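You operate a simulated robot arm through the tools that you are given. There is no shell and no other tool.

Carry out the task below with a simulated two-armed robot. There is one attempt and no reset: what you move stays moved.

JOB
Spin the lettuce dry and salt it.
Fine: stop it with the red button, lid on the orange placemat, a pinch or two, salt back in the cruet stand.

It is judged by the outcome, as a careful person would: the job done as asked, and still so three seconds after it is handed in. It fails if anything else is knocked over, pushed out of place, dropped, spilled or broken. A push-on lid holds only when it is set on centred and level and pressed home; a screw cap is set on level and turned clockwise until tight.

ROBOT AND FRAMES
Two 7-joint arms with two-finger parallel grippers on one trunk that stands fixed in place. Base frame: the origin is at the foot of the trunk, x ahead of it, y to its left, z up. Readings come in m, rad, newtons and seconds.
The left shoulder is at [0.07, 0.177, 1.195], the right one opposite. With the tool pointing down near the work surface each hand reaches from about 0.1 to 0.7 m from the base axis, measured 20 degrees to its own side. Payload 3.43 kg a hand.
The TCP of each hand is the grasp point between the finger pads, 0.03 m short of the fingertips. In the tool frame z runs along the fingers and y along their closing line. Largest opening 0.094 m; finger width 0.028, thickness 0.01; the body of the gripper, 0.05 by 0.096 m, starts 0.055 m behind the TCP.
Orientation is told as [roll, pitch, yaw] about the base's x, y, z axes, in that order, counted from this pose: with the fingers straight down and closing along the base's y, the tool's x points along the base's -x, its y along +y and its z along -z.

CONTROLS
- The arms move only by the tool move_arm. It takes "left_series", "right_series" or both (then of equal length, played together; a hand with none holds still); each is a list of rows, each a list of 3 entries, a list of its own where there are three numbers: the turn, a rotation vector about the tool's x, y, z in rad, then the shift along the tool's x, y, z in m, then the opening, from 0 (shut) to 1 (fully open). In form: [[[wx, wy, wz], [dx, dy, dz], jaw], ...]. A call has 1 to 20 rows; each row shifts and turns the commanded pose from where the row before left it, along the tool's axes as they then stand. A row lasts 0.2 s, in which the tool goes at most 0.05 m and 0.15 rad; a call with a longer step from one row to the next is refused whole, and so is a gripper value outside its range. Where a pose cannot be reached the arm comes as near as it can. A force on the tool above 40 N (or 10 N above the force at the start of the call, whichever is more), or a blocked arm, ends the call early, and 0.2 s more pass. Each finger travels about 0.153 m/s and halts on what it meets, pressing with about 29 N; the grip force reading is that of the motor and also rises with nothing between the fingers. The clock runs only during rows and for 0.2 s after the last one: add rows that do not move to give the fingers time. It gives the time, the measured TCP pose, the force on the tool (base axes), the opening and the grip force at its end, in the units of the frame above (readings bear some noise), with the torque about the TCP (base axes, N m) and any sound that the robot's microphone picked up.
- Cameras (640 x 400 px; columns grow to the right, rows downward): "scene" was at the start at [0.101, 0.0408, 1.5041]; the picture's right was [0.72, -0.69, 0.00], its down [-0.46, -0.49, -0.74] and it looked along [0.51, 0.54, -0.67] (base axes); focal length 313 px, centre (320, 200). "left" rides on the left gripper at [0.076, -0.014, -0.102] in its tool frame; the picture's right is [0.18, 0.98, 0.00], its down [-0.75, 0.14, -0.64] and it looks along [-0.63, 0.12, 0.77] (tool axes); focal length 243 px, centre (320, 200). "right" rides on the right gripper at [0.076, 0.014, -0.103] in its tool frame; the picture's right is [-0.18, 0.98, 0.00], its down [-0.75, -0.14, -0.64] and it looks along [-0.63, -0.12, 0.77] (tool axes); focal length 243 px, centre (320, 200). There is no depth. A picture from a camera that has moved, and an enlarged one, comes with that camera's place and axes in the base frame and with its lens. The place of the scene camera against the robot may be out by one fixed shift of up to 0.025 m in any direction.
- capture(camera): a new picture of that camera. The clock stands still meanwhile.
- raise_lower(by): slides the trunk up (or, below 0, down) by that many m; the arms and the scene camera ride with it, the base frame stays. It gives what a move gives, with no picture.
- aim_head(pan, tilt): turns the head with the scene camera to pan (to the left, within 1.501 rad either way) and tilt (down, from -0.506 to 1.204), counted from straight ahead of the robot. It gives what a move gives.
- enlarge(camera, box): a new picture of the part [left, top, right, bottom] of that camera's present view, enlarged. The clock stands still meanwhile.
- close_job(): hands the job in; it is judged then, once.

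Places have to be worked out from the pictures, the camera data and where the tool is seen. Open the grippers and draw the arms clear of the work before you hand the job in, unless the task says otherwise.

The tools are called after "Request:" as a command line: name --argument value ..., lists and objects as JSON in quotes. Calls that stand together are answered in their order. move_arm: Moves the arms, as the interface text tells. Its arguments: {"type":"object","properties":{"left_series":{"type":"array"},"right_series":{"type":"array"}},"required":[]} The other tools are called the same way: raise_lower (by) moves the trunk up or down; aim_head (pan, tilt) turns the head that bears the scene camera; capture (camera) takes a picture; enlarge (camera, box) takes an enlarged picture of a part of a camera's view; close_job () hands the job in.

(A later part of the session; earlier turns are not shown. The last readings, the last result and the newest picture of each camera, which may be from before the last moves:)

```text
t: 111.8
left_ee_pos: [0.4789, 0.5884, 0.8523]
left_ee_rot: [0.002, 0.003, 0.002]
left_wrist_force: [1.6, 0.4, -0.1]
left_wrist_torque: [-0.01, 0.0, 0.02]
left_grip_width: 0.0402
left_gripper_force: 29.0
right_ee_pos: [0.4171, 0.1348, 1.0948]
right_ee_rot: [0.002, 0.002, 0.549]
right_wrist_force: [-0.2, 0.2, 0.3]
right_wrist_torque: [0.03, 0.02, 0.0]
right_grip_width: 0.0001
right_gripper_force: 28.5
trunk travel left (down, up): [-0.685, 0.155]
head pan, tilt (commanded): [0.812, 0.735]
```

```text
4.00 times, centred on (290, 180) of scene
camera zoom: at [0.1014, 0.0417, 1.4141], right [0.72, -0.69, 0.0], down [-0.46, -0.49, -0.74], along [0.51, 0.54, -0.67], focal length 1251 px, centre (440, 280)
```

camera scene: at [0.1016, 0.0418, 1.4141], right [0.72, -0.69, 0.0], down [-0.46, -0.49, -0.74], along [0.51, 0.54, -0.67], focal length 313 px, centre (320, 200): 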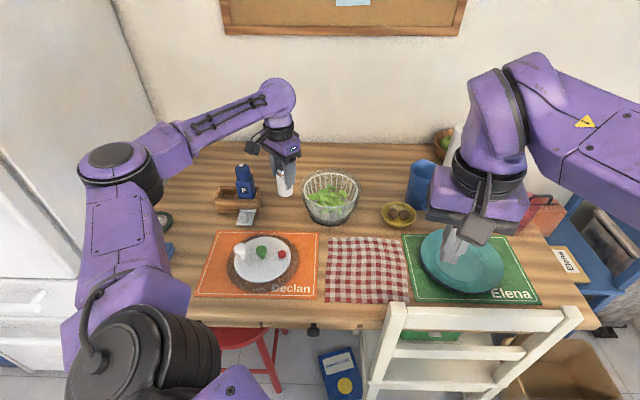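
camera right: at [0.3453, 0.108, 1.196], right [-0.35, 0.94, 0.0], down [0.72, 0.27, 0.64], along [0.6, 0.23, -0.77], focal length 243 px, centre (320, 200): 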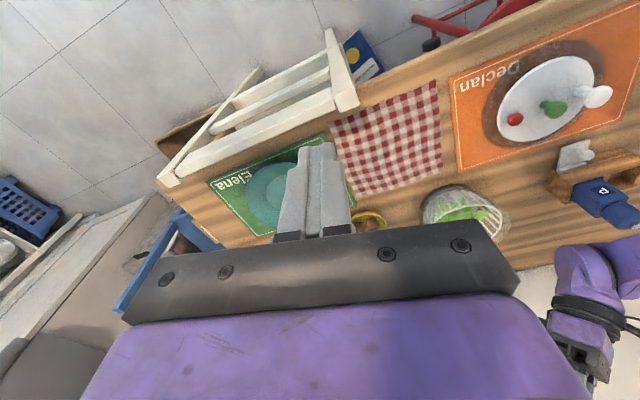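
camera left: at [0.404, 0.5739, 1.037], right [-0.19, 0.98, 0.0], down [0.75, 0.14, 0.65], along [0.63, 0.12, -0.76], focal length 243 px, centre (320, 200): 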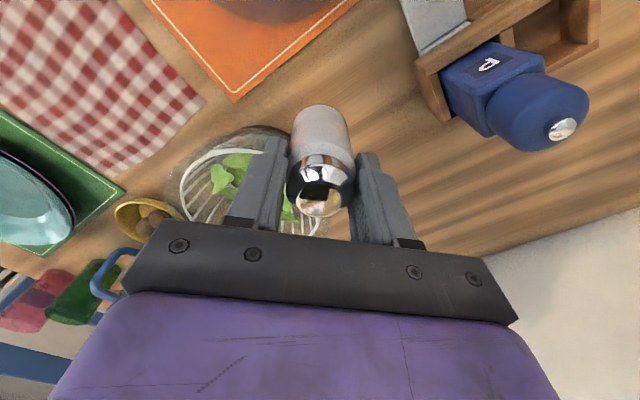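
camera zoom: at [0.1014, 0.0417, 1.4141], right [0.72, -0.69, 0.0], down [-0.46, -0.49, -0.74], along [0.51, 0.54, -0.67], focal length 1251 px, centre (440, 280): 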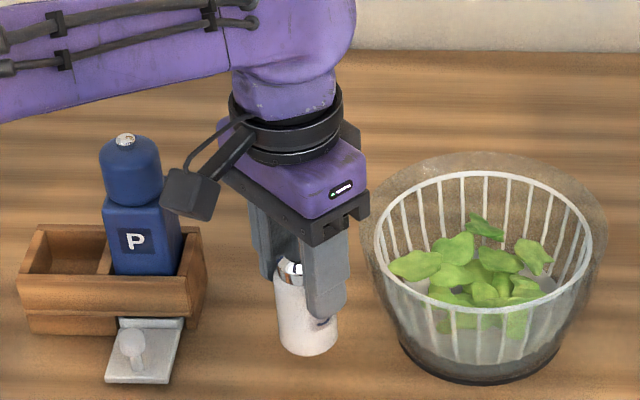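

The shaker is just above the table. I continue in 3 mm steps until it touches.

Request:
move_arm --left_series '[[[0, 0, 0], [0, 0, 0.003], 0.3], [[0, 0, 0], [0, 0, 0.003], 0.3]]'

Request:
move_arm --left_series '[[[0, 0, 0], [0, 0, 0.003], 0.3]]'

Request:
move_arm --left_series '[[[0, 0, 0], [0, 0, 0.002], 0.3]]'

```text
t: 112.3
left_ee_pos: [0.4789, 0.5882, 0.8478]
left_ee_rot: [0.003, 0.004, 0.003]
left_wrist_force: [-0.2, -0.1, -1.2]
left_wrist_torque: [0.01, -0.02, 0.01]
left_grip_width: 0.0404
left_gripper_force: 29.3
right_ee_pos: [0.418, 0.1336, 1.0932]
right_ee_rot: [0.0, 0.0, 0.549]
right_wrist_force: [0.5, 0.5, 0.5]
right_wrist_torque: [0.0, -0.02, 0.01]
right_grip_width: 0.0
right_gripper_force: 28.9
trunk travel left (down, up): [-0.685, 0.155]
head pan, tilt (commanded): [0.812, 0.735]
```

```text
t: 112.8
left_ee_pos: [0.4804, 0.5874, 0.8444]
left_ee_rot: [0.002, 0.003, 0.002]
left_wrist_force: [-0.2, -0.2, -0.4]
left_wrist_torque: [0.0, 0.02, -0.01]
left_grip_width: 0.0403
left_gripper_force: 29.2
right_ee_pos: [0.4177, 0.1342, 1.0938]
right_ee_rot: [0.003, 0.002, 0.548]
right_wrist_force: [-0.8, 0.6, -0.5]
right_wrist_torque: [0.01, 0.01, 0.02]
right_grip_width: 0.0002
right_gripper_force: 28.5
trunk travel left (down, up): [-0.685, 0.155]
head pan, tilt (commanded): [0.812, 0.735]
```

```text
t: 113.2
left_ee_pos: [0.4789, 0.5879, 0.8407]
left_ee_rot: [0.003, 0.004, 0.002]
left_wrist_force: [0.0, 0.8, -1.2]
left_wrist_torque: [0.02, 0.01, -0.02]
left_grip_width: 0.0406
left_gripper_force: 28.5
right_ee_pos: [0.4188, 0.1347, 1.0936]
right_ee_rot: [0.0, 0.0, 0.549]
right_wrist_force: [0.5, -0.1, -0.3]
right_wrist_torque: [-0.01, -0.03, -0.02]
right_grip_width: 0.0
right_gripper_force: 28.9
trunk travel left (down, up): [-0.685, 0.155]
head pan, tilt (commanded): [0.812, 0.735]
```

No contact yet at 0.841. I keep on in small steps.

Request:
move_arm --left_series '[[[0, 0, 0], [0, 0, 0.003], 0.3]]'

Request:
move_arm --left_series '[[[0, 0, 0], [0, 0, 0.002], 0.3]]'

Request:
move_arm --left_series '[[[0, 0, 0], [0, 0, 0.002], 0.3]]'

Request:
enlarge --camera "scene" --box '[260, 160, 330, 230]'

```text
t: 113.5
left_ee_pos: [0.4796, 0.5886, 0.8388]
left_ee_rot: [0.003, 0.004, 0.005]
left_wrist_force: [0.6, 0.9, -2.3]
left_wrist_torque: [0.01, 0.03, -0.02]
left_grip_width: 0.0404
left_gripper_force: 28.5
right_ee_pos: [0.4173, 0.1347, 1.0945]
right_ee_rot: [0.0, 0.001, 0.548]
right_wrist_force: [-0.6, -0.1, 0.4]
right_wrist_torque: [0.05, 0.0, 0.0]
right_grip_width: 0.0
right_gripper_force: 29.5
trunk travel left (down, up): [-0.685, 0.155]
head pan, tilt (commanded): [0.812, 0.735]
```

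```text
t: 114.0
left_ee_pos: [0.4807, 0.5888, 0.8387]
left_ee_rot: [0.005, 0.004, 0.004]
left_wrist_force: [-0.3, 0.4, -0.6]
left_wrist_torque: [0.0, -0.01, -0.02]
left_grip_width: 0.0405
left_gripper_force: 29.5
right_ee_pos: [0.4185, 0.1346, 1.0936]
right_ee_rot: [0.001, 0.0, 0.548]
right_wrist_force: [0.4, 1.0, 0.6]
right_wrist_torque: [0.01, 0.01, -0.02]
right_grip_width: 0.0
right_gripper_force: 28.8
trunk travel left (down, up): [-0.685, 0.155]
head pan, tilt (commanded): [0.812, 0.735]
```

```text
t: 114.3
left_ee_pos: [0.4797, 0.5888, 0.835]
left_ee_rot: [0.003, 0.004, 0.004]
left_wrist_force: [0.3, 0.2, -2.1]
left_wrist_torque: [0.0, 0.02, -0.01]
left_grip_width: 0.0404
left_gripper_force: 29.1
right_ee_pos: [0.4181, 0.135, 1.0931]
right_ee_rot: [0.003, 0.001, 0.549]
right_wrist_force: [0.2, 0.3, 0.0]
right_wrist_torque: [0.01, 0.04, 0.02]
right_grip_width: 0.0
right_gripper_force: 29.3
trunk travel left (down, up): [-0.685, 0.155]
head pan, tilt (commanded): [0.812, 0.735]
```

```text
5.71 times, centred on (295, 195) of scene
camera zoom: at [0.1012, 0.0413, 1.4141], right [0.72, -0.69, 0.0], down [-0.46, -0.49, -0.74], along [0.51, 0.54, -0.67], focal length 1787 px, centre (463, 229)
```

zoom: 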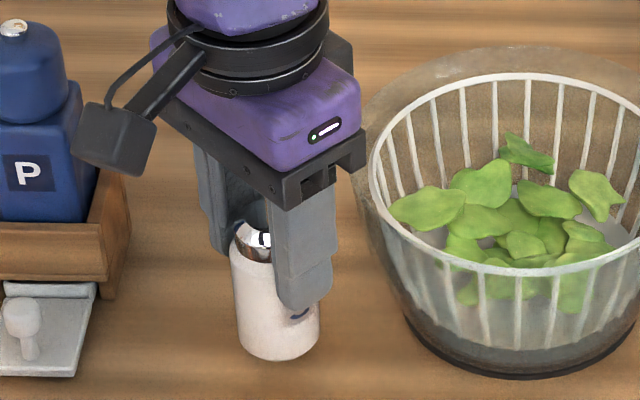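

The stand's floor was evidently higher than the table, so a little more to go. I continue in 3 mm steps.

Request:
move_arm --left_series '[[[0, 0, 0], [0, 0, 0.003], 0.3], [[0, 0, 0], [0, 0, 0.002], 0.3]]'

Request:
move_arm --left_series '[[[0, 0, 0], [0, 0, 0.002], 0.3]]'

Request:
move_arm --left_series '[[[0, 0, 0], [0, 0, 0.002], 0.3]]'

```text
t: 115.0
left_ee_pos: [0.4804, 0.5888, 0.8306]
left_ee_rot: [0.004, 0.003, 0.004]
left_wrist_force: [0.8, -0.3, -0.3]
left_wrist_torque: [0.01, 0.01, 0.0]
left_grip_width: 0.0406
left_gripper_force: 28.2
right_ee_pos: [0.4191, 0.1343, 1.0933]
right_ee_rot: [0.001, 0.0, 0.547]
right_wrist_force: [-0.6, 0.5, -0.4]
right_wrist_torque: [0.01, 0.02, 0.0]
right_grip_width: 0.0002
right_gripper_force: 29.0
trunk travel left (down, up): [-0.685, 0.155]
head pan, tilt (commanded): [0.812, 0.735]
```

```text
t: 115.3
left_ee_pos: [0.4797, 0.5887, 0.8275]
left_ee_rot: [0.003, 0.003, 0.003]
left_wrist_force: [0.1, 0.1, -1.0]
left_wrist_torque: [-0.03, 0.02, 0.01]
left_grip_width: 0.0404
left_gripper_force: 28.9
right_ee_pos: [0.4185, 0.1341, 1.0942]
right_ee_rot: [0.003, -0.001, 0.549]
right_wrist_force: [-0.5, 0.2, 0.1]
right_wrist_torque: [0.01, 0.01, -0.02]
right_grip_width: 0.0
right_gripper_force: 28.8
trunk travel left (down, up): [-0.685, 0.155]
head pan, tilt (commanded): [0.812, 0.735]
```

```text
t: 115.8
left_ee_pos: [0.4794, 0.5885, 0.8254]
left_ee_rot: [0.006, 0.002, 0.004]
left_wrist_force: [0.2, -0.9, 0.0]
left_wrist_torque: [0.02, 0.02, 0.0]
left_grip_width: 0.0406
left_gripper_force: 29.4
right_ee_pos: [0.4183, 0.1341, 1.094]
right_ee_rot: [0.001, 0.001, 0.548]
right_wrist_force: [0.8, 0.0, -0.2]
right_wrist_torque: [-0.01, 0.0, 0.01]
right_grip_width: 0.0
right_gripper_force: 29.0
trunk travel left (down, up): [-0.685, 0.155]
head pan, tilt (commanded): [0.812, 0.735]
```

The force is just beginning to change. I take one or two more 2 mm steps to confirm contact.

Request:
move_arm --left_series '[[[0, 0, 0], [0, 0, 0.002], 0.3]]'

Request:
move_arm --left_series '[[[0, 0, 0], [0, 0, 0.002], 0.3]]'

```text
t: 116.2
left_ee_pos: [0.4805, 0.5883, 0.8247]
left_ee_rot: [0.003, 0.004, 0.005]
left_wrist_force: [0.3, -0.8, -1.3]
left_wrist_torque: [0.01, -0.03, 0.01]
left_grip_width: 0.0405
left_gripper_force: 28.9
right_ee_pos: [0.418, 0.1334, 1.0937]
right_ee_rot: [0.001, 0.001, 0.548]
right_wrist_force: [-0.1, -0.2, 0.3]
right_wrist_torque: [-0.01, -0.04, 0.0]
right_grip_width: 0.0001
right_gripper_force: 29.0
trunk travel left (down, up): [-0.685, 0.155]
head pan, tilt (commanded): [0.812, 0.735]
```

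```text
t: 116.5
left_ee_pos: [0.4792, 0.5886, 0.8233]
left_ee_rot: [0.006, 0.003, 0.004]
left_wrist_force: [-0.8, 0.2, 2.7]
left_wrist_torque: [-0.02, 0.0, -0.01]
left_grip_width: 0.0405
left_gripper_force: 29.2
right_ee_pos: [0.4188, 0.1336, 1.094]
right_ee_rot: [0.001, -0.002, 0.547]
right_wrist_force: [0.5, 0.4, 1.0]
right_wrist_torque: [0.04, -0.01, 0.01]
right_grip_width: 0.0
right_gripper_force: 28.4
trunk travel left (down, up): [-0.685, 0.155]
head pan, tilt (commanded): [0.812, 0.735]
```

Contact is firm at z 0.823. I open the fingers, rise straight up and look at the standing shaker.

Request:
move_arm --left_series '[[[0, 0, 0], [0, 0, -0.001], 0.3], [[0, 0, 0], [0, 0, 0], 0.6], [[0, 0, 0], [0, 0, 0], 0.7], [[0, 0, 0], [0, 0, -0.03], 0.7], [[0, 0, 0], [0, 0, -0.04], 0.7], [[0, 0, 0], [0, 0, -0.05], 0.7], [[0, 0, 0], [0, 0, -0.03], 0.7]]'

Request:
capture --camera "left"

Request:
enlarge --camera "scene" --box '[200, 130, 340, 230]'

```text
t: 118.2
left_ee_pos: [0.479, 0.5857, 0.9755]
left_ee_rot: [0.002, 0.004, 0.003]
left_wrist_force: [0.4, -1.3, -0.5]
left_wrist_torque: [-0.02, 0.02, -0.05]
left_grip_width: 0.0658
left_gripper_force: 0.1
right_ee_pos: [0.4171, 0.1334, 1.0945]
right_ee_rot: [0.001, -0.003, 0.548]
right_wrist_force: [-0.2, -0.4, 0.6]
right_wrist_torque: [0.02, 0.01, -0.02]
right_grip_width: 0.0001
right_gripper_force: 28.6
trunk travel left (down, up): [-0.685, 0.155]
head pan, tilt (commanded): [0.812, 0.735]
```

```text
taken
camera left: at [0.4043, 0.5713, 1.078], right [-0.19, 0.98, 0.0], down [0.76, 0.14, 0.64], along [0.63, 0.12, -0.77], focal length 243 px, centre (320, 200)
```

left: 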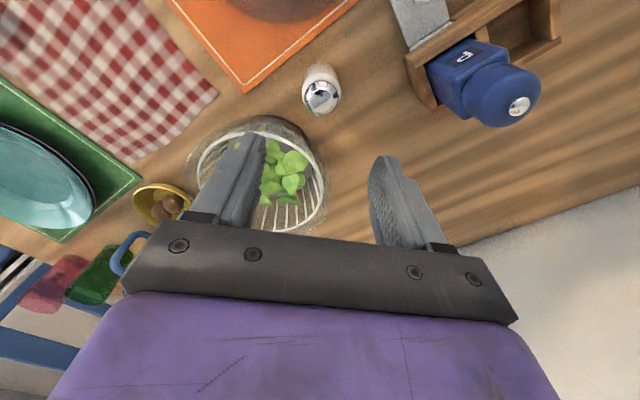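

```text
4.00 times, centred on (270, 180) of scene
camera zoom: at [0.1005, 0.0404, 1.4142], right [0.72, -0.69, 0.0], down [-0.46, -0.49, -0.74], along [0.51, 0.54, -0.67], focal length 1251 px, centre (520, 280)
```

zoom: 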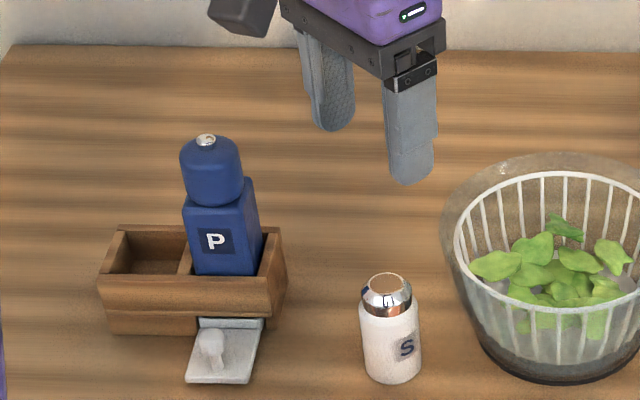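

The shaker stands upright at about (0.4765, 0.588), 8 cm tall. I back off toward the robot, tilt the hand by 0.75 rad and come down behind the shaker for a side grip.

Request:
move_arm --left_series '[[[0, 0, 0], [0.033, 0.0087, 0], 0.7], [[0, 0, 0], [0.033, 0.0087, 0], 0.7], [[0, 0, 0], [0.033, 0.0087, 0], 0.7], [[0, 0, 0.125], [0, 0, 0], 0.7], [[0, 0, 0.125], [0, 0, 0], 0.7], [[0, -0.15, 0], [0, 0, 0], 0.7], [[0, -0.15, 0], [0, 0, 0], 0.7], [[0, -0.15, 0], [0, 0, 0], 0.7], [[0, -0.15, 0], [0, 0, 0], 0.7], [[0, -0.15, 0], [0, 0, 0], 0.7], [[0, 0, 0], [0.0165, 0, 0.0327], 0.7], [[0, 0, 0], [0.0165, 0, 0.0327], 0.7]]'

Request:
capture --camera "left"

Request:
capture --camera "scene"

```text
t: 120.8
left_ee_pos: [0.4007, 0.6083, 0.9033]
left_ee_rot: [0.004, -0.745, -0.248]
left_wrist_force: [-0.4, 0.2, 0.6]
left_wrist_torque: [-0.01, -0.01, -0.03]
left_grip_width: 0.066
left_gripper_force: 0.2
right_ee_pos: [0.4187, 0.1352, 1.0931]
right_ee_rot: [0.0, -0.001, 0.547]
right_wrist_force: [0.4, 0.1, -0.2]
right_wrist_torque: [0.01, -0.01, -0.01]
right_grip_width: 0.0
right_gripper_force: 28.9
trunk travel left (down, up): [-0.685, 0.155]
head pan, tilt (commanded): [0.812, 0.735]
```

```text
taken
camera left: at [0.2755, 0.6267, 0.926], right [0.11, 0.99, -0.12], down [0.15, 0.11, 0.98], along [0.98, -0.12, -0.13], focal length 243 px, centre (320, 200)
```

left: 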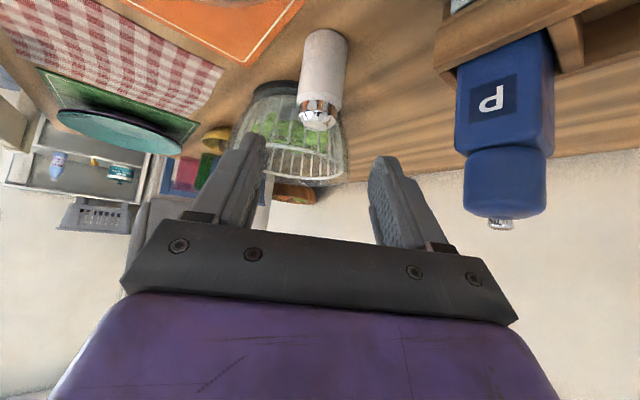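

```text
taken
camera scene: at [0.1013, 0.0427, 1.4141], right [0.72, -0.69, 0.0], down [-0.46, -0.49, -0.74], along [0.51, 0.54, -0.67], focal length 313 px, centre (320, 200)
```

scene: 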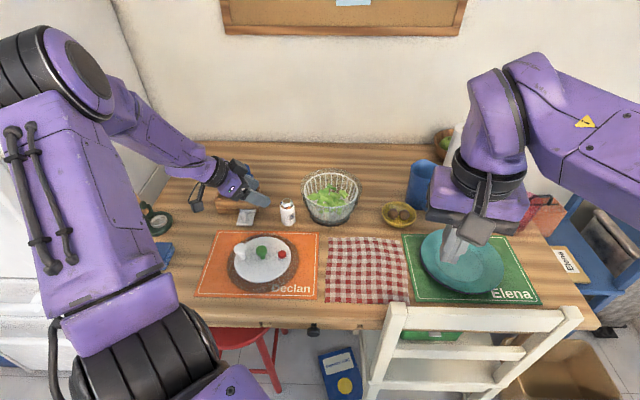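

The shaker lies on the hand's mid-line ahead. I advance along the fingers, stopping 3 cm short to check.

Request:
move_arm --left_series '[[[0, 0, 0], [0.0144, -0.001, 0.03], 0.7], [[0, 0, 0], [0, 0, 0.04], 0.7], [[0, 0, 0], [0, 0, 0.03], 0.7]]'

Request:
capture --camera "left"

Request:
enlarge --camera "scene" --box '[190, 130, 350, 260]'

```text
t: 121.5
left_ee_pos: [0.4561, 0.5923, 0.8198]
left_ee_rot: [0.005, -0.746, -0.248]
left_wrist_force: [0.3, 0.6, -0.8]
left_wrist_torque: [0.02, -0.01, -0.01]
left_grip_width: 0.0659
left_gripper_force: 0.2
right_ee_pos: [0.418, 0.1338, 1.0929]
right_ee_rot: [0.001, -0.001, 0.549]
right_wrist_force: [1.4, 0.2, -0.7]
right_wrist_torque: [0.01, -0.03, 0.03]
right_grip_width: 0.0
right_gripper_force: 28.9
trunk travel left (down, up): [-0.685, 0.155]
head pan, tilt (commanded): [0.812, 0.735]
```

```text
taken
camera left: at [0.3316, 0.6098, 0.8423], right [0.11, 0.99, -0.12], down [0.15, 0.1, 0.98], along [0.98, -0.12, -0.13], focal length 243 px, centre (320, 200)
```

left: 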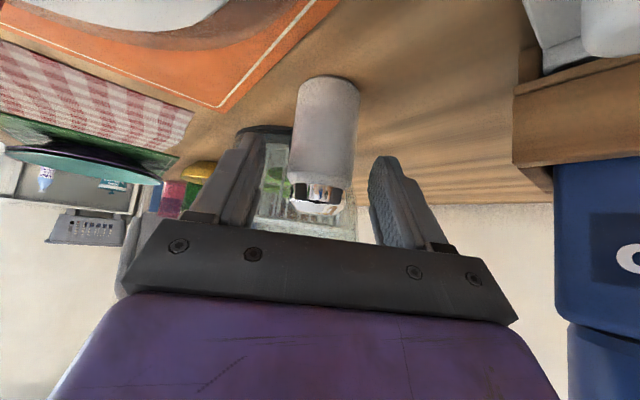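

```text
3.08 times, centred on (270, 195) of scene
camera zoom: at [0.1015, 0.0414, 1.4141], right [0.72, -0.69, 0.0], down [-0.46, -0.49, -0.74], along [0.51, 0.54, -0.67], focal length 962 px, centre (474, 215)
```

zoom: 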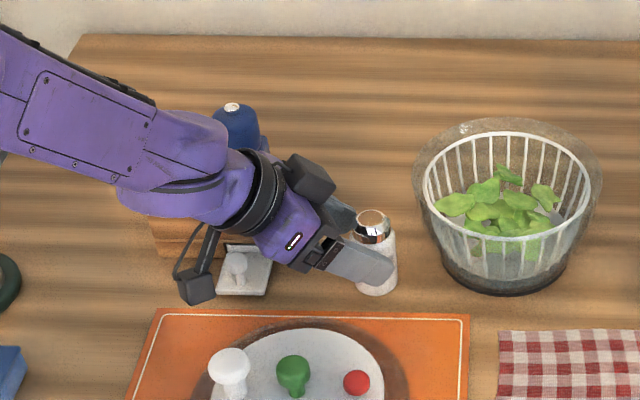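

The shaker is centred between the fingers. I advance the last 3 cm and close on its body.

Request:
move_arm --left_series '[[[0, 0, 0], [0, 0.001, 0.02], 0.7], [[0, 0, 0], [0, 0, 0.011], 0.7], [[0, 0, 0], [0, 0, 0], 0.5], [[0, 0, 0], [0, 0, 0], 0.3], [[0, 0, 0], [0, 0, 0], 0.3]]'

Request:
capture --camera "left"

Request:
enlarge --camera "scene" --box '[220, 150, 340, 250]'

```text
t: 122.8
left_ee_pos: [0.4764, 0.5886, 0.7988]
left_ee_rot: [0.005, -0.744, -0.25]
left_wrist_force: [0.6, -0.3, -0.6]
left_wrist_torque: [-0.01, 0.03, 0.0]
left_grip_width: 0.0447
left_gripper_force: 29.3
right_ee_pos: [0.4176, 0.1339, 1.0939]
right_ee_rot: [0.003, 0.0, 0.548]
right_wrist_force: [0.0, 0.1, 0.1]
right_wrist_torque: [-0.04, -0.02, 0.0]
right_grip_width: 0.0002
right_gripper_force: 29.1
trunk travel left (down, up): [-0.685, 0.155]
head pan, tilt (commanded): [0.812, 0.735]
```

```text
taken
camera left: at [0.3514, 0.6063, 0.8208], right [0.11, 0.99, -0.12], down [0.15, 0.1, 0.98], along [0.98, -0.12, -0.13], focal length 243 px, centre (320, 200)
```

left: 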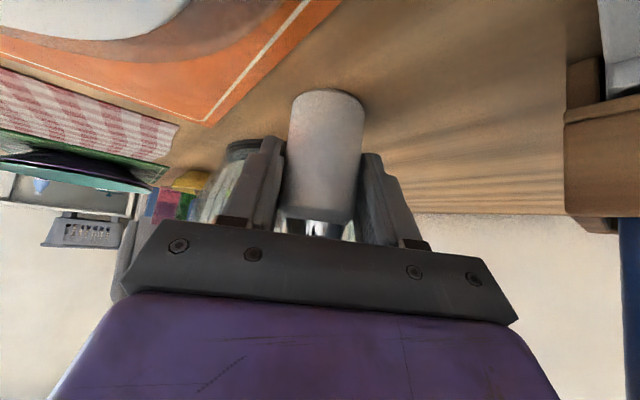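

```text
4.00 times, centred on (280, 200) of scene
camera zoom: at [0.1008, 0.0412, 1.4141], right [0.72, -0.69, 0.0], down [-0.46, -0.49, -0.74], along [0.51, 0.54, -0.67], focal length 1251 px, centre (480, 200)
```

zoom: 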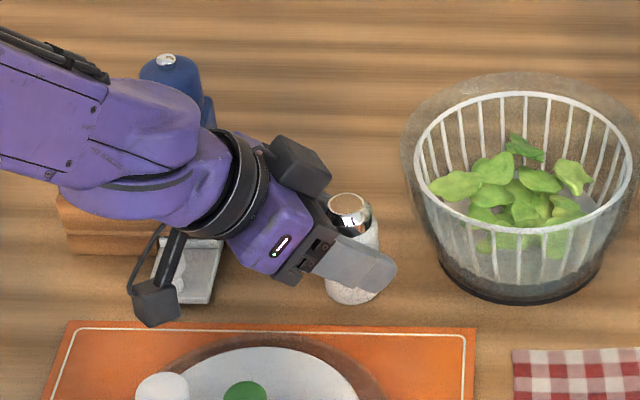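

Gripped from the side at 0.0447 m, shaker upright. I lift it straight up.

Request:
move_arm --left_series '[[[0, 0, 0], [-0.007, 0, -0.0075], 0.3], [[0, 0, 0], [-0.0271, 0, -0.0294], 0.3], [[0, 0, 0], [-0.0271, 0, -0.0294], 0.3], [[0, 0, 0], [-0.0271, 0, -0.0294], 0.3], [[0, 0, 0], [-0.0271, 0, -0.0294], 0.3], [[0, 0, 0], [-0.0271, 0, -0.0294], 0.3]]'

Request:
capture --camera "left"

Request:
capture --camera "scene"

```text
t: 124.2
left_ee_pos: [0.4764, 0.5891, 1.0078]
left_ee_rot: [0.006, -0.747, -0.247]
left_wrist_force: [0.4, -0.9, -0.2]
left_wrist_torque: [0.0, -0.01, -0.01]
left_grip_width: 0.0447
left_gripper_force: 28.6
right_ee_pos: [0.4181, 0.1321, 1.0935]
right_ee_rot: [0.004, -0.004, 0.549]
right_wrist_force: [0.1, 0.1, -0.3]
right_wrist_torque: [0.04, -0.03, -0.03]
right_grip_width: 0.0002
right_gripper_force: 28.8
trunk travel left (down, up): [-0.685, 0.155]
head pan, tilt (commanded): [0.812, 0.735]
```

```text
taken
camera left: at [0.3515, 0.6059, 1.0306], right [0.11, 0.99, -0.12], down [0.15, 0.11, 0.98], along [0.98, -0.12, -0.13], focal length 243 px, centre (320, 200)
```

left: 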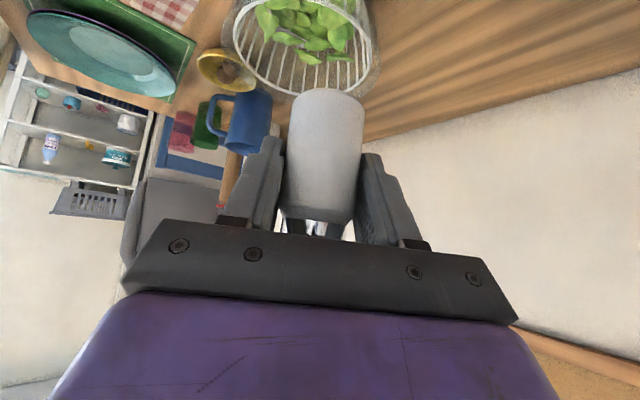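

```text
taken
camera scene: at [0.1006, 0.0398, 1.4142], right [0.72, -0.69, 0.0], down [-0.46, -0.49, -0.74], along [0.51, 0.54, -0.67], focal length 313 px, centre (320, 200)
```

scene: 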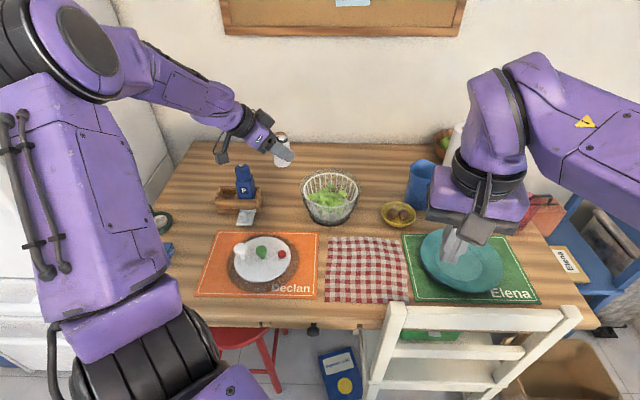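

I roll the hand half a turn about its own axis in place. The shaker only comes to about level, so nothing can pour, and the camera ends on top.

Request:
move_arm --left_series '[[[0, 0, -0.15], [0, 0, 0], 0.3], [[0, 0, -0.15], [0, 0, 0], 0.3], [[0, 0, -0.15], [0, 0, 0], 0.3], [[0, 0, -0.15], [0, 0, 0], 0.3], [[0, 0, -0.15], [0, 0, 0], 0.3], [[0, 0, -0.15], [0, 0, 0], 0.3], [[0, 0, -0.15], [0, 0, 0], 0.3], [[0, 0, -0.15], [0, 0, 0], 0.3], [[0, 0, -0.15], [0, 0, 0], 0.3], [[0, 0, -0.15], [0, 0, 0], 0.3], [[0, 0, -0.15], [0, 0, 0], 0.3], [[0, 0, -0.15], [0, 0, 0], 0.3], [[0, 0, -0.15], [0, 0, 0], 0.3], [[0, 0, -0.15], [0, 0, 0], 0.3], [[0, 0, -0.15], [0, 0, 0], 0.3], [[0, 0, -0.15], [0, 0, 0], 0.3]]'

Request:
capture --camera "scene"

```text
t: 127.5
left_ee_pos: [0.4758, 0.5893, 1.0077]
left_ee_rot: [-0.558, 0.52, 2.002]
left_wrist_force: [0.2, 0.1, -1.2]
left_wrist_torque: [0.0, 0.0, 0.0]
left_grip_width: 0.0445
left_gripper_force: 29.2
right_ee_pos: [0.4172, 0.1345, 1.0939]
right_ee_rot: [0.004, 0.0, 0.547]
right_wrist_force: [0.2, -1.1, 1.3]
right_wrist_torque: [0.03, 0.0, 0.0]
right_grip_width: 0.0001
right_gripper_force: 29.2
trunk travel left (down, up): [-0.685, 0.155]
head pan, tilt (commanded): [0.812, 0.735]
```

```text
taken
camera scene: at [0.1011, 0.0414, 1.4141], right [0.72, -0.69, 0.0], down [-0.46, -0.49, -0.74], along [0.51, 0.54, -0.67], focal length 313 px, centre (320, 200)
```

scene: 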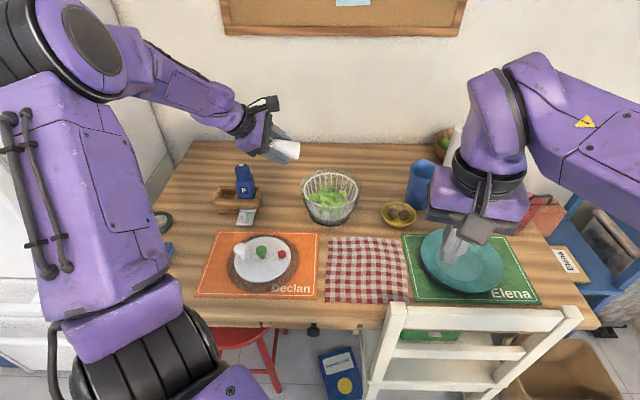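

The roll proceeds without strain. I finish the remaining 0.74 rad.

Request:
move_arm --left_series '[[[0, 0, -0.148], [0, 0, 0], 0.3], [[0, 0, -0.148], [0, 0, 0], 0.3], [[0, 0, -0.148], [0, 0, 0], 0.3], [[0, 0, -0.148], [0, 0, 0], 0.3], [[0, 0, -0.148], [0, 0, 0], 0.3]]'

Request:
capture --camera "scene"

Request:
capture --camera "left"

```text
t: 128.8
left_ee_pos: [0.4765, 0.5883, 1.0089]
left_ee_rot: [-0.003, 0.744, 2.891]
left_wrist_force: [-0.4, 0.3, -1.0]
left_wrist_torque: [0.01, 0.03, -0.02]
left_grip_width: 0.0447
left_gripper_force: 29.1
right_ee_pos: [0.4177, 0.1336, 1.0939]
right_ee_rot: [0.003, 0.001, 0.547]
right_wrist_force: [-0.7, -0.3, 0.2]
right_wrist_torque: [-0.03, 0.0, 0.01]
right_grip_width: 0.0
right_gripper_force: 29.2
trunk travel left (down, up): [-0.685, 0.155]
head pan, tilt (commanded): [0.812, 0.735]
```

```text
taken
camera scene: at [0.1011, 0.0413, 1.4141], right [0.72, -0.69, 0.0], down [-0.46, -0.49, -0.74], along [0.51, 0.54, -0.67], focal length 313 px, centre (320, 200)
```

scene: 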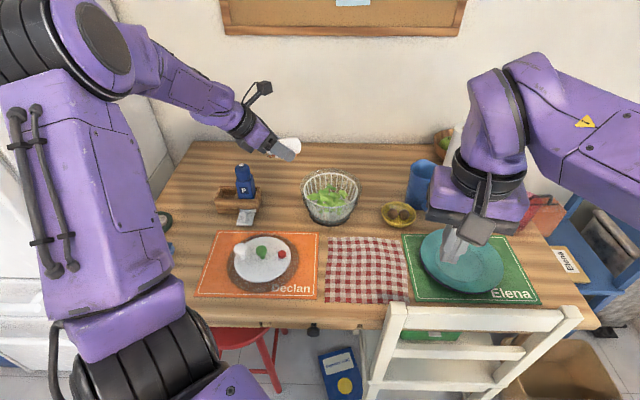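

```text
taken
camera left: at [0.4673, 0.6057, 1.1342], right [-0.11, -0.99, 0.12], down [-0.99, 0.1, -0.04], along [0.03, -0.12, -0.99], focal length 243 px, centre (320, 200)
```

left: 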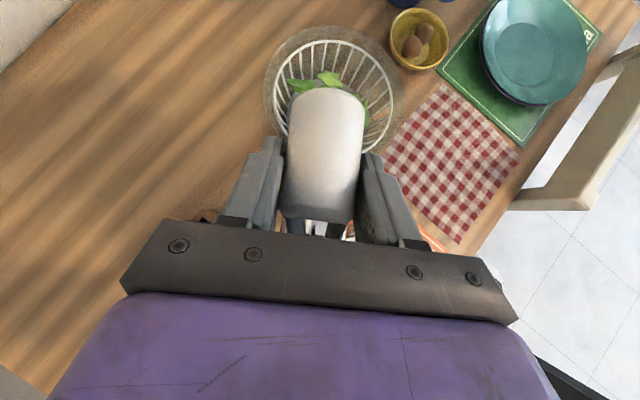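

The shaker now lies level with its cap open below the hand's side. I carry it over the bowl so that, when inverted, the cap will be above the bowl's centre.

Request:
move_arm --left_series '[[[0, 0, 0], [0.033, 0.0049, 0.0199], 0.3], [[0, 0, 0], [0.033, 0.0049, 0.0199], 0.3], [[0, 0, 0], [0.033, 0.0049, 0.0199], 0.3], [[0, 0, 0], [0.033, 0.0049, 0.0199], 0.3]]'

Request:
enlarge --camera "scene" --box '[250, 80, 390, 230]'

Request:
capture --camera "left"

```text
t: 129.8
left_ee_pos: [0.6235, 0.5317, 1.036]
left_ee_rot: [-0.007, 0.744, 2.888]
left_wrist_force: [0.0, 0.7, -1.5]
left_wrist_torque: [-0.02, 0.01, -0.03]
left_grip_width: 0.0447
left_gripper_force: 29.1
right_ee_pos: [0.4213, 0.1331, 1.0934]
right_ee_rot: [0.003, 0.001, 0.548]
right_wrist_force: [0.1, 0.7, 0.0]
right_wrist_torque: [0.01, -0.01, 0.03]
right_grip_width: 0.0
right_gripper_force: 28.5
trunk travel left (down, up): [-0.685, 0.155]
head pan, tilt (commanded): [0.812, 0.735]
```

```text
2.67 times, centred on (320, 155) of scene
camera zoom: at [0.1032, 0.0404, 1.4139], right [0.72, -0.69, 0.0], down [-0.46, -0.49, -0.74], along [0.51, 0.54, -0.67], focal length 834 px, centre (320, 320)
```

zoom: 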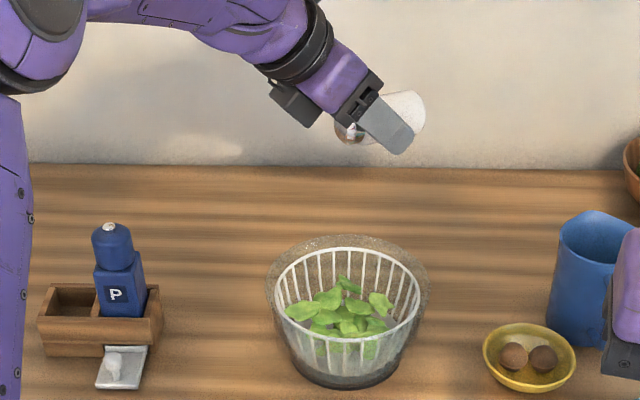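

```text
taken
camera left: at [0.614, 0.5483, 1.1634], right [-0.11, -0.99, 0.12], down [-0.99, 0.11, -0.04], along [0.02, -0.12, -0.99], focal length 243 px, centre (320, 200)
```

left: 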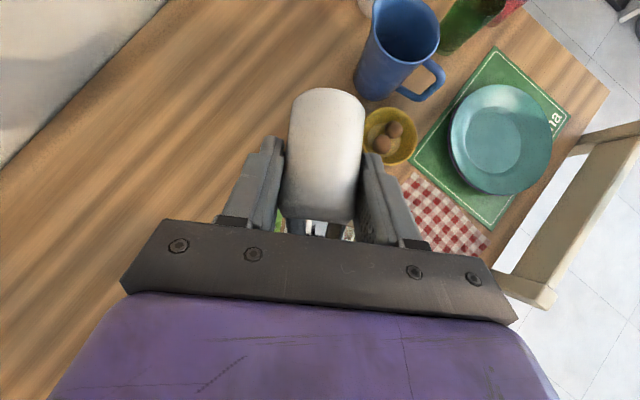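

The cap is over the bowl. I tip on in stages and watch: first to about 111°.

Request:
move_arm --left_series '[[[0, 0.15, 0], [0, 0, 0], 0.3], [[0, 0.15, 0], [0, 0, 0], 0.3], [[0, 0.15, 0], [0, 0, 0], 0.3]]'

Request:
enlarge --camera "scene" --box '[270, 80, 390, 230]'

Request:
enlarge --camera "scene" --box '[315, 180, 345, 210]'

```text
t: 130.6
left_ee_pos: [0.6197, 0.5338, 1.0384]
left_ee_rot: [-0.012, 1.199, 2.885]
left_wrist_force: [0.1, -0.1, -1.1]
left_wrist_torque: [-0.01, 0.0, -0.03]
left_grip_width: 0.0446
left_gripper_force: 28.4
right_ee_pos: [0.4178, 0.1342, 1.0932]
right_ee_rot: [0.0, -0.001, 0.548]
right_wrist_force: [-0.1, -0.2, 0.0]
right_wrist_torque: [-0.04, 0.03, 0.0]
right_grip_width: 0.0002
right_gripper_force: 28.8
trunk travel left (down, up): [-0.685, 0.155]
head pan, tilt (commanded): [0.812, 0.735]
```

```text
2.67 times, centred on (330, 155) of scene
camera zoom: at [0.1004, 0.0434, 1.4141], right [0.72, -0.69, 0.0], down [-0.46, -0.49, -0.74], along [0.51, 0.54, -0.67], focal length 834 px, centre (293, 320)
```

zoom: 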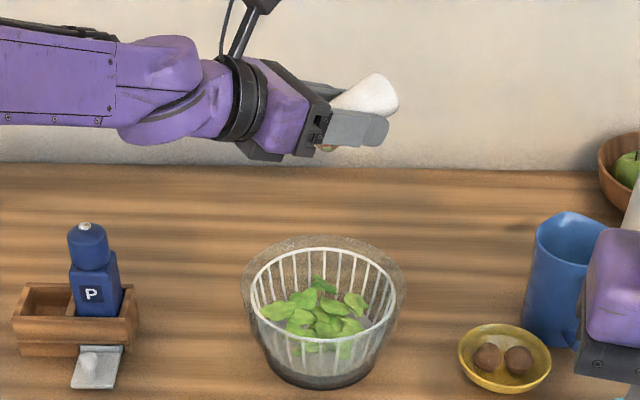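

```text
13.33 times, centred on (330, 195) of scene
camera zoom: at [0.1004, 0.0434, 1.4141], right [0.72, -0.69, 0.0], down [-0.46, -0.49, -0.74], along [0.51, 0.54, -0.67], focal length 4170 px, centre (187, 267)
```

zoom: 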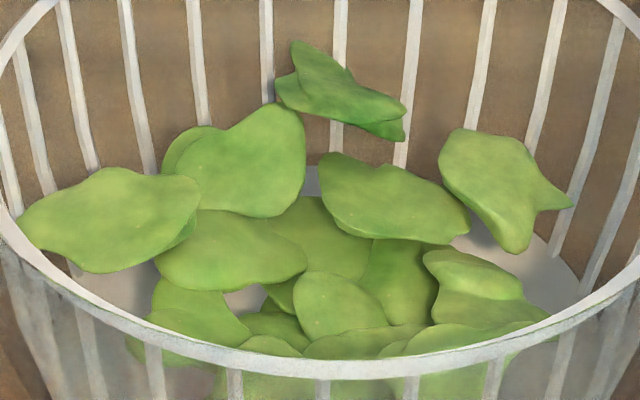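

No salt at 111°. I tip on to about 146°.

Request:
move_arm --left_series '[[[0, 0.15, 0], [0, 0, 0], 0.3], [[0, 0.15, 0], [0, 0, 0], 0.3], [[0, 0.15, 0], [0, 0, 0], 0.3], [[0, 0.15, 0], [0, 0, 0], 0.3]]'

Request:
enlarge --camera "scene" --box '[270, 80, 390, 230]'

Request:
enlarge --camera "scene" --box '[315, 180, 345, 210]'

```text
t: 131.6
left_ee_pos: [0.6189, 0.5334, 1.0366]
left_ee_rot: [-3.113, 1.346, -0.219]
left_wrist_force: [1.1, 1.3, -1.4]
left_wrist_torque: [0.0, -0.04, -0.01]
left_grip_width: 0.0448
left_gripper_force: 29.2
right_ee_pos: [0.4199, 0.1354, 1.0935]
right_ee_rot: [0.001, 0.0, 0.548]
right_wrist_force: [-0.2, 0.6, 0.7]
right_wrist_torque: [-0.01, -0.03, 0.0]
right_grip_width: 0.0
right_gripper_force: 29.3
trunk travel left (down, up): [-0.685, 0.155]
head pan, tilt (commanded): [0.812, 0.735]
```

```text
2.67 times, centred on (330, 155) of scene
camera zoom: at [0.1018, 0.042, 1.414], right [0.72, -0.69, 0.0], down [-0.46, -0.49, -0.74], along [0.51, 0.54, -0.67], focal length 834 px, centre (293, 320)
```

zoom: 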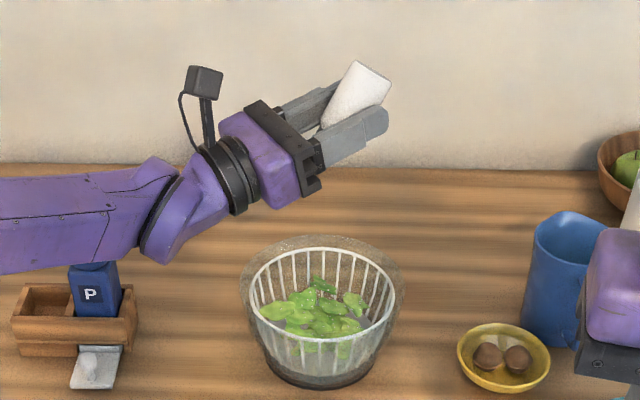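

```text
13.33 times, centred on (330, 195) of scene
camera zoom: at [0.1018, 0.042, 1.414], right [0.72, -0.69, 0.0], down [-0.46, -0.49, -0.74], along [0.51, 0.54, -0.67], focal length 4170 px, centre (187, 267)
```

zoom: 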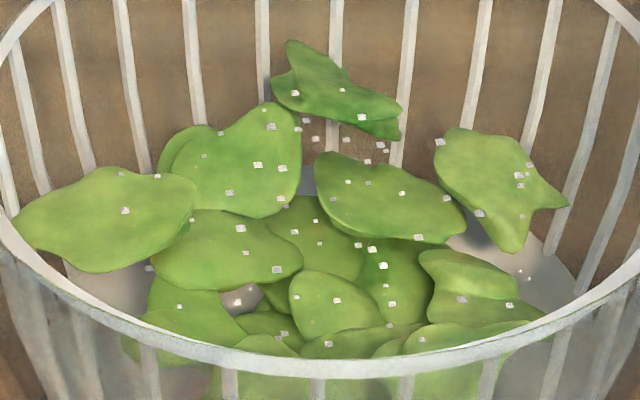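

Salt is falling now and there are dozens of grains on the leaves, already about a pinch. I tip back at once to stop it, staying over the bowl.

Request:
move_arm --left_series '[[[0, -0.15, 0], [0, 0, 0], 0.3], [[0, -0.15, 0], [0, 0, 0], 0.3], [[0, -0.15, 0], [0, 0, 0], 0.3], [[0, -0.15, 0], [0, 0, 0], 0.3], [[0, -0.15, 0], [0, 0, 0], 0.3], [[0, -0.15, 0], [0, 0, 0], 0.3], [[0, -0.15, 0], [0, 0, 0], 0.3]]'

Request:
enlarge --camera "scene" --box '[315, 180, 345, 210]'

Request:
enlarge --camera "scene" --box '[270, 80, 390, 230]'

```text
t: 133.2
left_ee_pos: [0.6183, 0.532, 1.038]
left_ee_rot: [-0.009, 0.743, 2.889]
left_wrist_force: [-0.3, 0.1, -1.1]
left_wrist_torque: [-0.01, 0.03, 0.0]
left_grip_width: 0.0445
left_gripper_force: 28.9
right_ee_pos: [0.4192, 0.1335, 1.0934]
right_ee_rot: [0.002, -0.001, 0.548]
right_wrist_force: [0.4, 0.0, -1.1]
right_wrist_torque: [0.01, 0.03, -0.01]
right_grip_width: 0.0
right_gripper_force: 29.0
trunk travel left (down, up): [-0.685, 0.155]
head pan, tilt (commanded): [0.812, 0.735]
```

```text
13.33 times, centred on (330, 195) of scene
camera zoom: at [0.1022, 0.0399, 1.414], right [0.72, -0.69, 0.0], down [-0.46, -0.49, -0.74], along [0.51, 0.54, -0.67], focal length 4170 px, centre (187, 267)
```

zoom: 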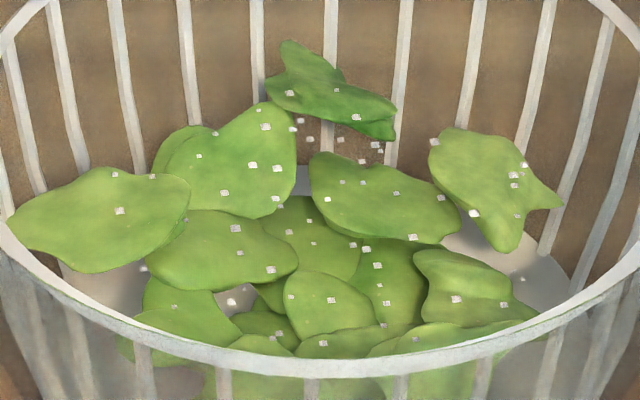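

```text
2.67 times, centred on (330, 155) of scene
camera zoom: at [0.1022, 0.0399, 1.414], right [0.72, -0.69, 0.0], down [-0.46, -0.49, -0.74], along [0.51, 0.54, -0.67], focal length 834 px, centre (293, 320)
```

zoom: 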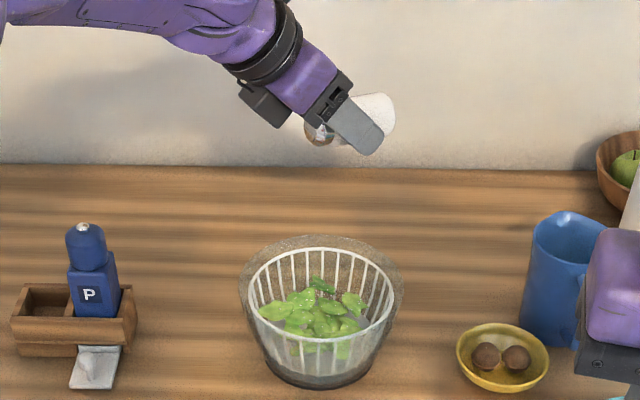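

The grains have stopped, and there is an even light sprinkle on the leaves: one pinch, which is enough. I check around the bowl for stray grains and carry the shaker back.

Request:
enlarge --camera "scene" --box '[285, 155, 375, 235]'

Request:
move_arm --left_series '[[[0, 0, 0], [-0.033, -0.0049, -0.0199], 0.3], [[0, 0, 0], [-0.033, -0.0049, -0.0199], 0.3], [[0, 0, 0], [-0.033, -0.0049, -0.0199], 0.3], [[0, 0, 0], [-0.033, -0.0049, -0.0199], 0.3]]'

Request:
enlarge --camera "scene" --box '[270, 110, 390, 250]'

```text
5.00 times, centred on (330, 195) of scene
camera zoom: at [0.1022, 0.0399, 1.414], right [0.72, -0.69, 0.0], down [-0.46, -0.49, -0.74], along [0.51, 0.54, -0.67], focal length 1564 px, centre (270, 225)
```

zoom: 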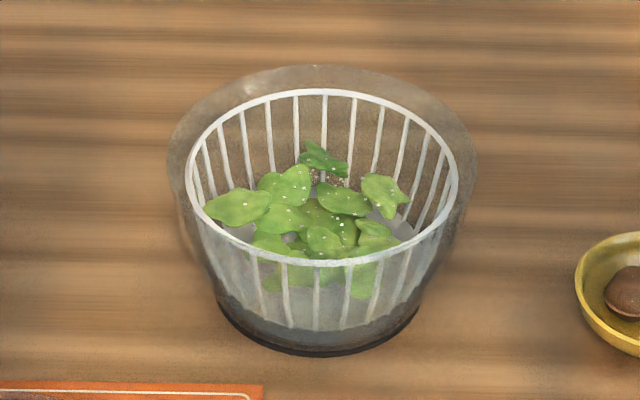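

```text
t: 134.2
left_ee_pos: [0.4751, 0.5886, 1.0081]
left_ee_rot: [-0.008, 0.748, 2.885]
left_wrist_force: [0.0, -0.5, -1.3]
left_wrist_torque: [0.04, 0.01, 0.02]
left_grip_width: 0.0447
left_gripper_force: 29.1
right_ee_pos: [0.4177, 0.1337, 1.0944]
right_ee_rot: [0.002, -0.004, 0.549]
right_wrist_force: [-0.7, 0.4, 0.2]
right_wrist_torque: [-0.02, -0.01, 0.0]
right_grip_width: 0.0002
right_gripper_force: 29.1
trunk travel left (down, up): [-0.685, 0.155]
head pan, tilt (commanded): [0.812, 0.735]
```

```text
2.86 times, centred on (330, 180) of scene
camera zoom: at [0.1, 0.0411, 1.4142], right [0.72, -0.69, 0.0], down [-0.46, -0.49, -0.74], along [0.51, 0.54, -0.67], focal length 894 px, centre (291, 257)
```

zoom: 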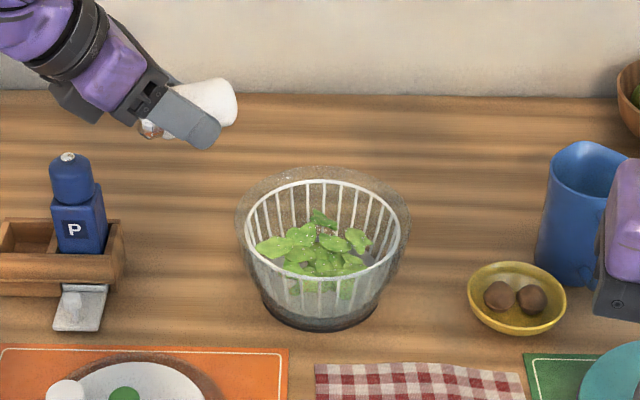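

There is no salt outside the bowl. I roll the hand back half a turn so that the shaker is upright again.

Request:
move_arm --left_series '[[[0, 0, 0.15], [0, 0, 0], 0.3], [[0, 0, 0.15], [0, 0, 0], 0.3], [[0, 0, 0.15], [0, 0, 0], 0.3], [[0, 0, 0.15], [0, 0, 0], 0.3], [[0, 0, 0.15], [0, 0, 0], 0.3], [[0, 0, 0.15], [0, 0, 0], 0.3], [[0, 0, 0.15], [0, 0, 0], 0.3], [[0, 0, 0.15], [0, 0, 0], 0.3], [[0, 0, 0.15], [0, 0, 0], 0.3], [[0, 0, 0.15], [0, 0, 0], 0.3], [[0, 0, 0.15], [0, 0, 0], 0.3], [[0, 0, 0.15], [0, 0, 0], 0.3], [[0, 0, 0.15], [0, 0, 0], 0.3], [[0, 0, 0.15], [0, 0, 0], 0.3], [[0, 0, 0.15], [0, 0, 0], 0.3], [[0, 0, 0.15], [0, 0, 0], 0.3], [[0, 0, 0.15], [0, 0, 0], 0.3], [[0, 0, 0.15], [0, 0, 0], 0.3], [[0, 0, 0.15], [0, 0, 0], 0.3], [[0, 0, 0.15], [0, 0, 0], 0.3]]'

Request:
move_arm --left_series '[[[0, 0, 0.14], [0, 0, 0], 0.3]]'

Request:
capture --camera "left"

Request:
capture --camera "scene"

```text
t: 138.3
left_ee_pos: [0.475, 0.5902, 1.0077]
left_ee_rot: [-0.122, -0.738, -0.063]
left_wrist_force: [0.5, -0.1, -0.5]
left_wrist_torque: [0.01, 0.02, 0.0]
left_grip_width: 0.0445
left_gripper_force: 29.5
right_ee_pos: [0.4181, 0.134, 1.0938]
right_ee_rot: [0.002, -0.002, 0.547]
right_wrist_force: [-0.5, 0.4, -0.1]
right_wrist_torque: [-0.01, -0.01, -0.02]
right_grip_width: 0.0
right_gripper_force: 28.7
trunk travel left (down, up): [-0.685, 0.155]
head pan, tilt (commanded): [0.812, 0.735]
```

```text
t: 138.8
left_ee_pos: [0.4759, 0.5896, 1.008]
left_ee_rot: [0.006, -0.745, -0.251]
left_wrist_force: [0.2, -0.1, -0.4]
left_wrist_torque: [0.0, 0.03, -0.01]
left_grip_width: 0.0447
left_gripper_force: 28.9
right_ee_pos: [0.4191, 0.1355, 1.0936]
right_ee_rot: [0.002, -0.001, 0.549]
right_wrist_force: [-0.3, 0.2, 0.4]
right_wrist_torque: [0.0, 0.02, -0.02]
right_grip_width: 0.0
right_gripper_force: 29.1
trunk travel left (down, up): [-0.685, 0.155]
head pan, tilt (commanded): [0.812, 0.735]
```

```text
taken
camera left: at [0.3512, 0.6063, 1.0306], right [0.11, 0.99, -0.12], down [0.15, 0.1, 0.98], along [0.98, -0.13, -0.14], focal length 243 px, centre (320, 200)
```

left: 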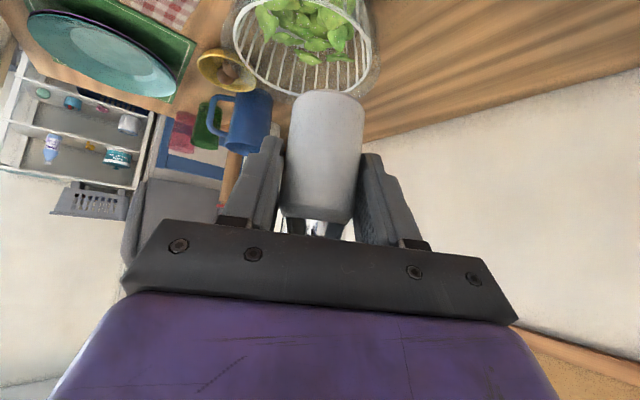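

```text
taken
camera scene: at [0.1011, 0.0414, 1.4141], right [0.72, -0.69, 0.0], down [-0.46, -0.49, -0.74], along [0.51, 0.54, -0.67], focal length 313 px, centre (320, 200)
```

scene: 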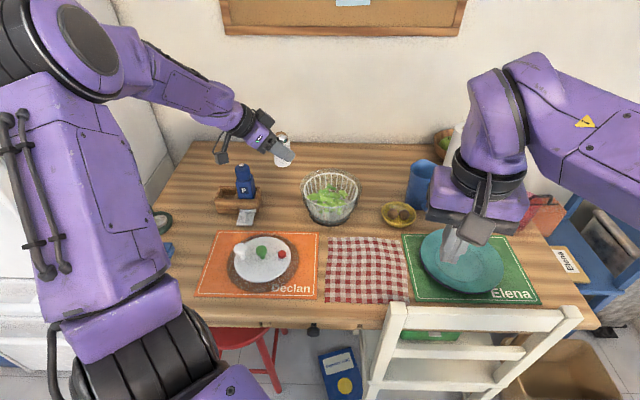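

The shaker is upright again. I lower it back to the table spot, slowly at the end.

Request:
move_arm --left_series '[[[0, 0, 0], [0.0271, 0, 0.0294], 0.3], [[0, 0, 0], [0.0271, 0, 0.0294], 0.3], [[0, 0, 0], [0.0271, 0, 0.0294], 0.3], [[0, 0, 0], [0.0271, 0, 0.0294], 0.3], [[0, 0, 0], [0.02, 0, 0.0217], 0.3], [[0, 0, 0], [0.0051, 0, 0.0055], 0.3]]'

Request:
move_arm --left_series '[[[0, 0, 0], [0.002, 0, 0.0022], 0.3]]'

Request:
move_arm --left_series '[[[0, 0, 0], [0.0014, 0, 0.0015], 0.3]]'

```text
t: 140.2
left_ee_pos: [0.4763, 0.5904, 0.8106]
left_ee_rot: [0.005, -0.746, -0.249]
left_wrist_force: [0.0, -0.2, -1.3]
left_wrist_torque: [0.02, 0.01, -0.03]
left_grip_width: 0.0447
left_gripper_force: 28.7
right_ee_pos: [0.4186, 0.1337, 1.0943]
right_ee_rot: [0.001, 0.002, 0.547]
right_wrist_force: [-0.5, 0.5, -0.2]
right_wrist_torque: [-0.02, 0.02, 0.02]
right_grip_width: 0.0001
right_gripper_force: 29.1
trunk travel left (down, up): [-0.685, 0.155]
head pan, tilt (commanded): [0.812, 0.735]
```

```text
t: 140.6
left_ee_pos: [0.4773, 0.5896, 0.8073]
left_ee_rot: [0.003, -0.745, -0.25]
left_wrist_force: [-0.4, 1.4, -0.9]
left_wrist_torque: [-0.02, 0.01, -0.03]
left_grip_width: 0.0445
left_gripper_force: 28.5
right_ee_pos: [0.4185, 0.1347, 1.0927]
right_ee_rot: [0.002, 0.0, 0.548]
right_wrist_force: [0.3, -0.5, 0.3]
right_wrist_torque: [0.02, 0.04, -0.01]
right_grip_width: 0.0001
right_gripper_force: 28.4
trunk travel left (down, up): [-0.685, 0.155]
head pan, tilt (commanded): [0.812, 0.735]
```

```text
t: 140.9
left_ee_pos: [0.477, 0.5887, 0.8057]
left_ee_rot: [0.004, -0.743, -0.247]
left_wrist_force: [0.0, -0.4, -1.0]
left_wrist_torque: [0.01, 0.03, -0.03]
left_grip_width: 0.0445
left_gripper_force: 28.7
right_ee_pos: [0.4176, 0.1339, 1.094]
right_ee_rot: [0.003, 0.001, 0.548]
right_wrist_force: [0.6, 0.4, 0.8]
right_wrist_torque: [-0.04, 0.01, 0.02]
right_grip_width: 0.0002
right_gripper_force: 28.9
trunk travel left (down, up): [-0.685, 0.155]
head pan, tilt (commanded): [0.812, 0.735]
```

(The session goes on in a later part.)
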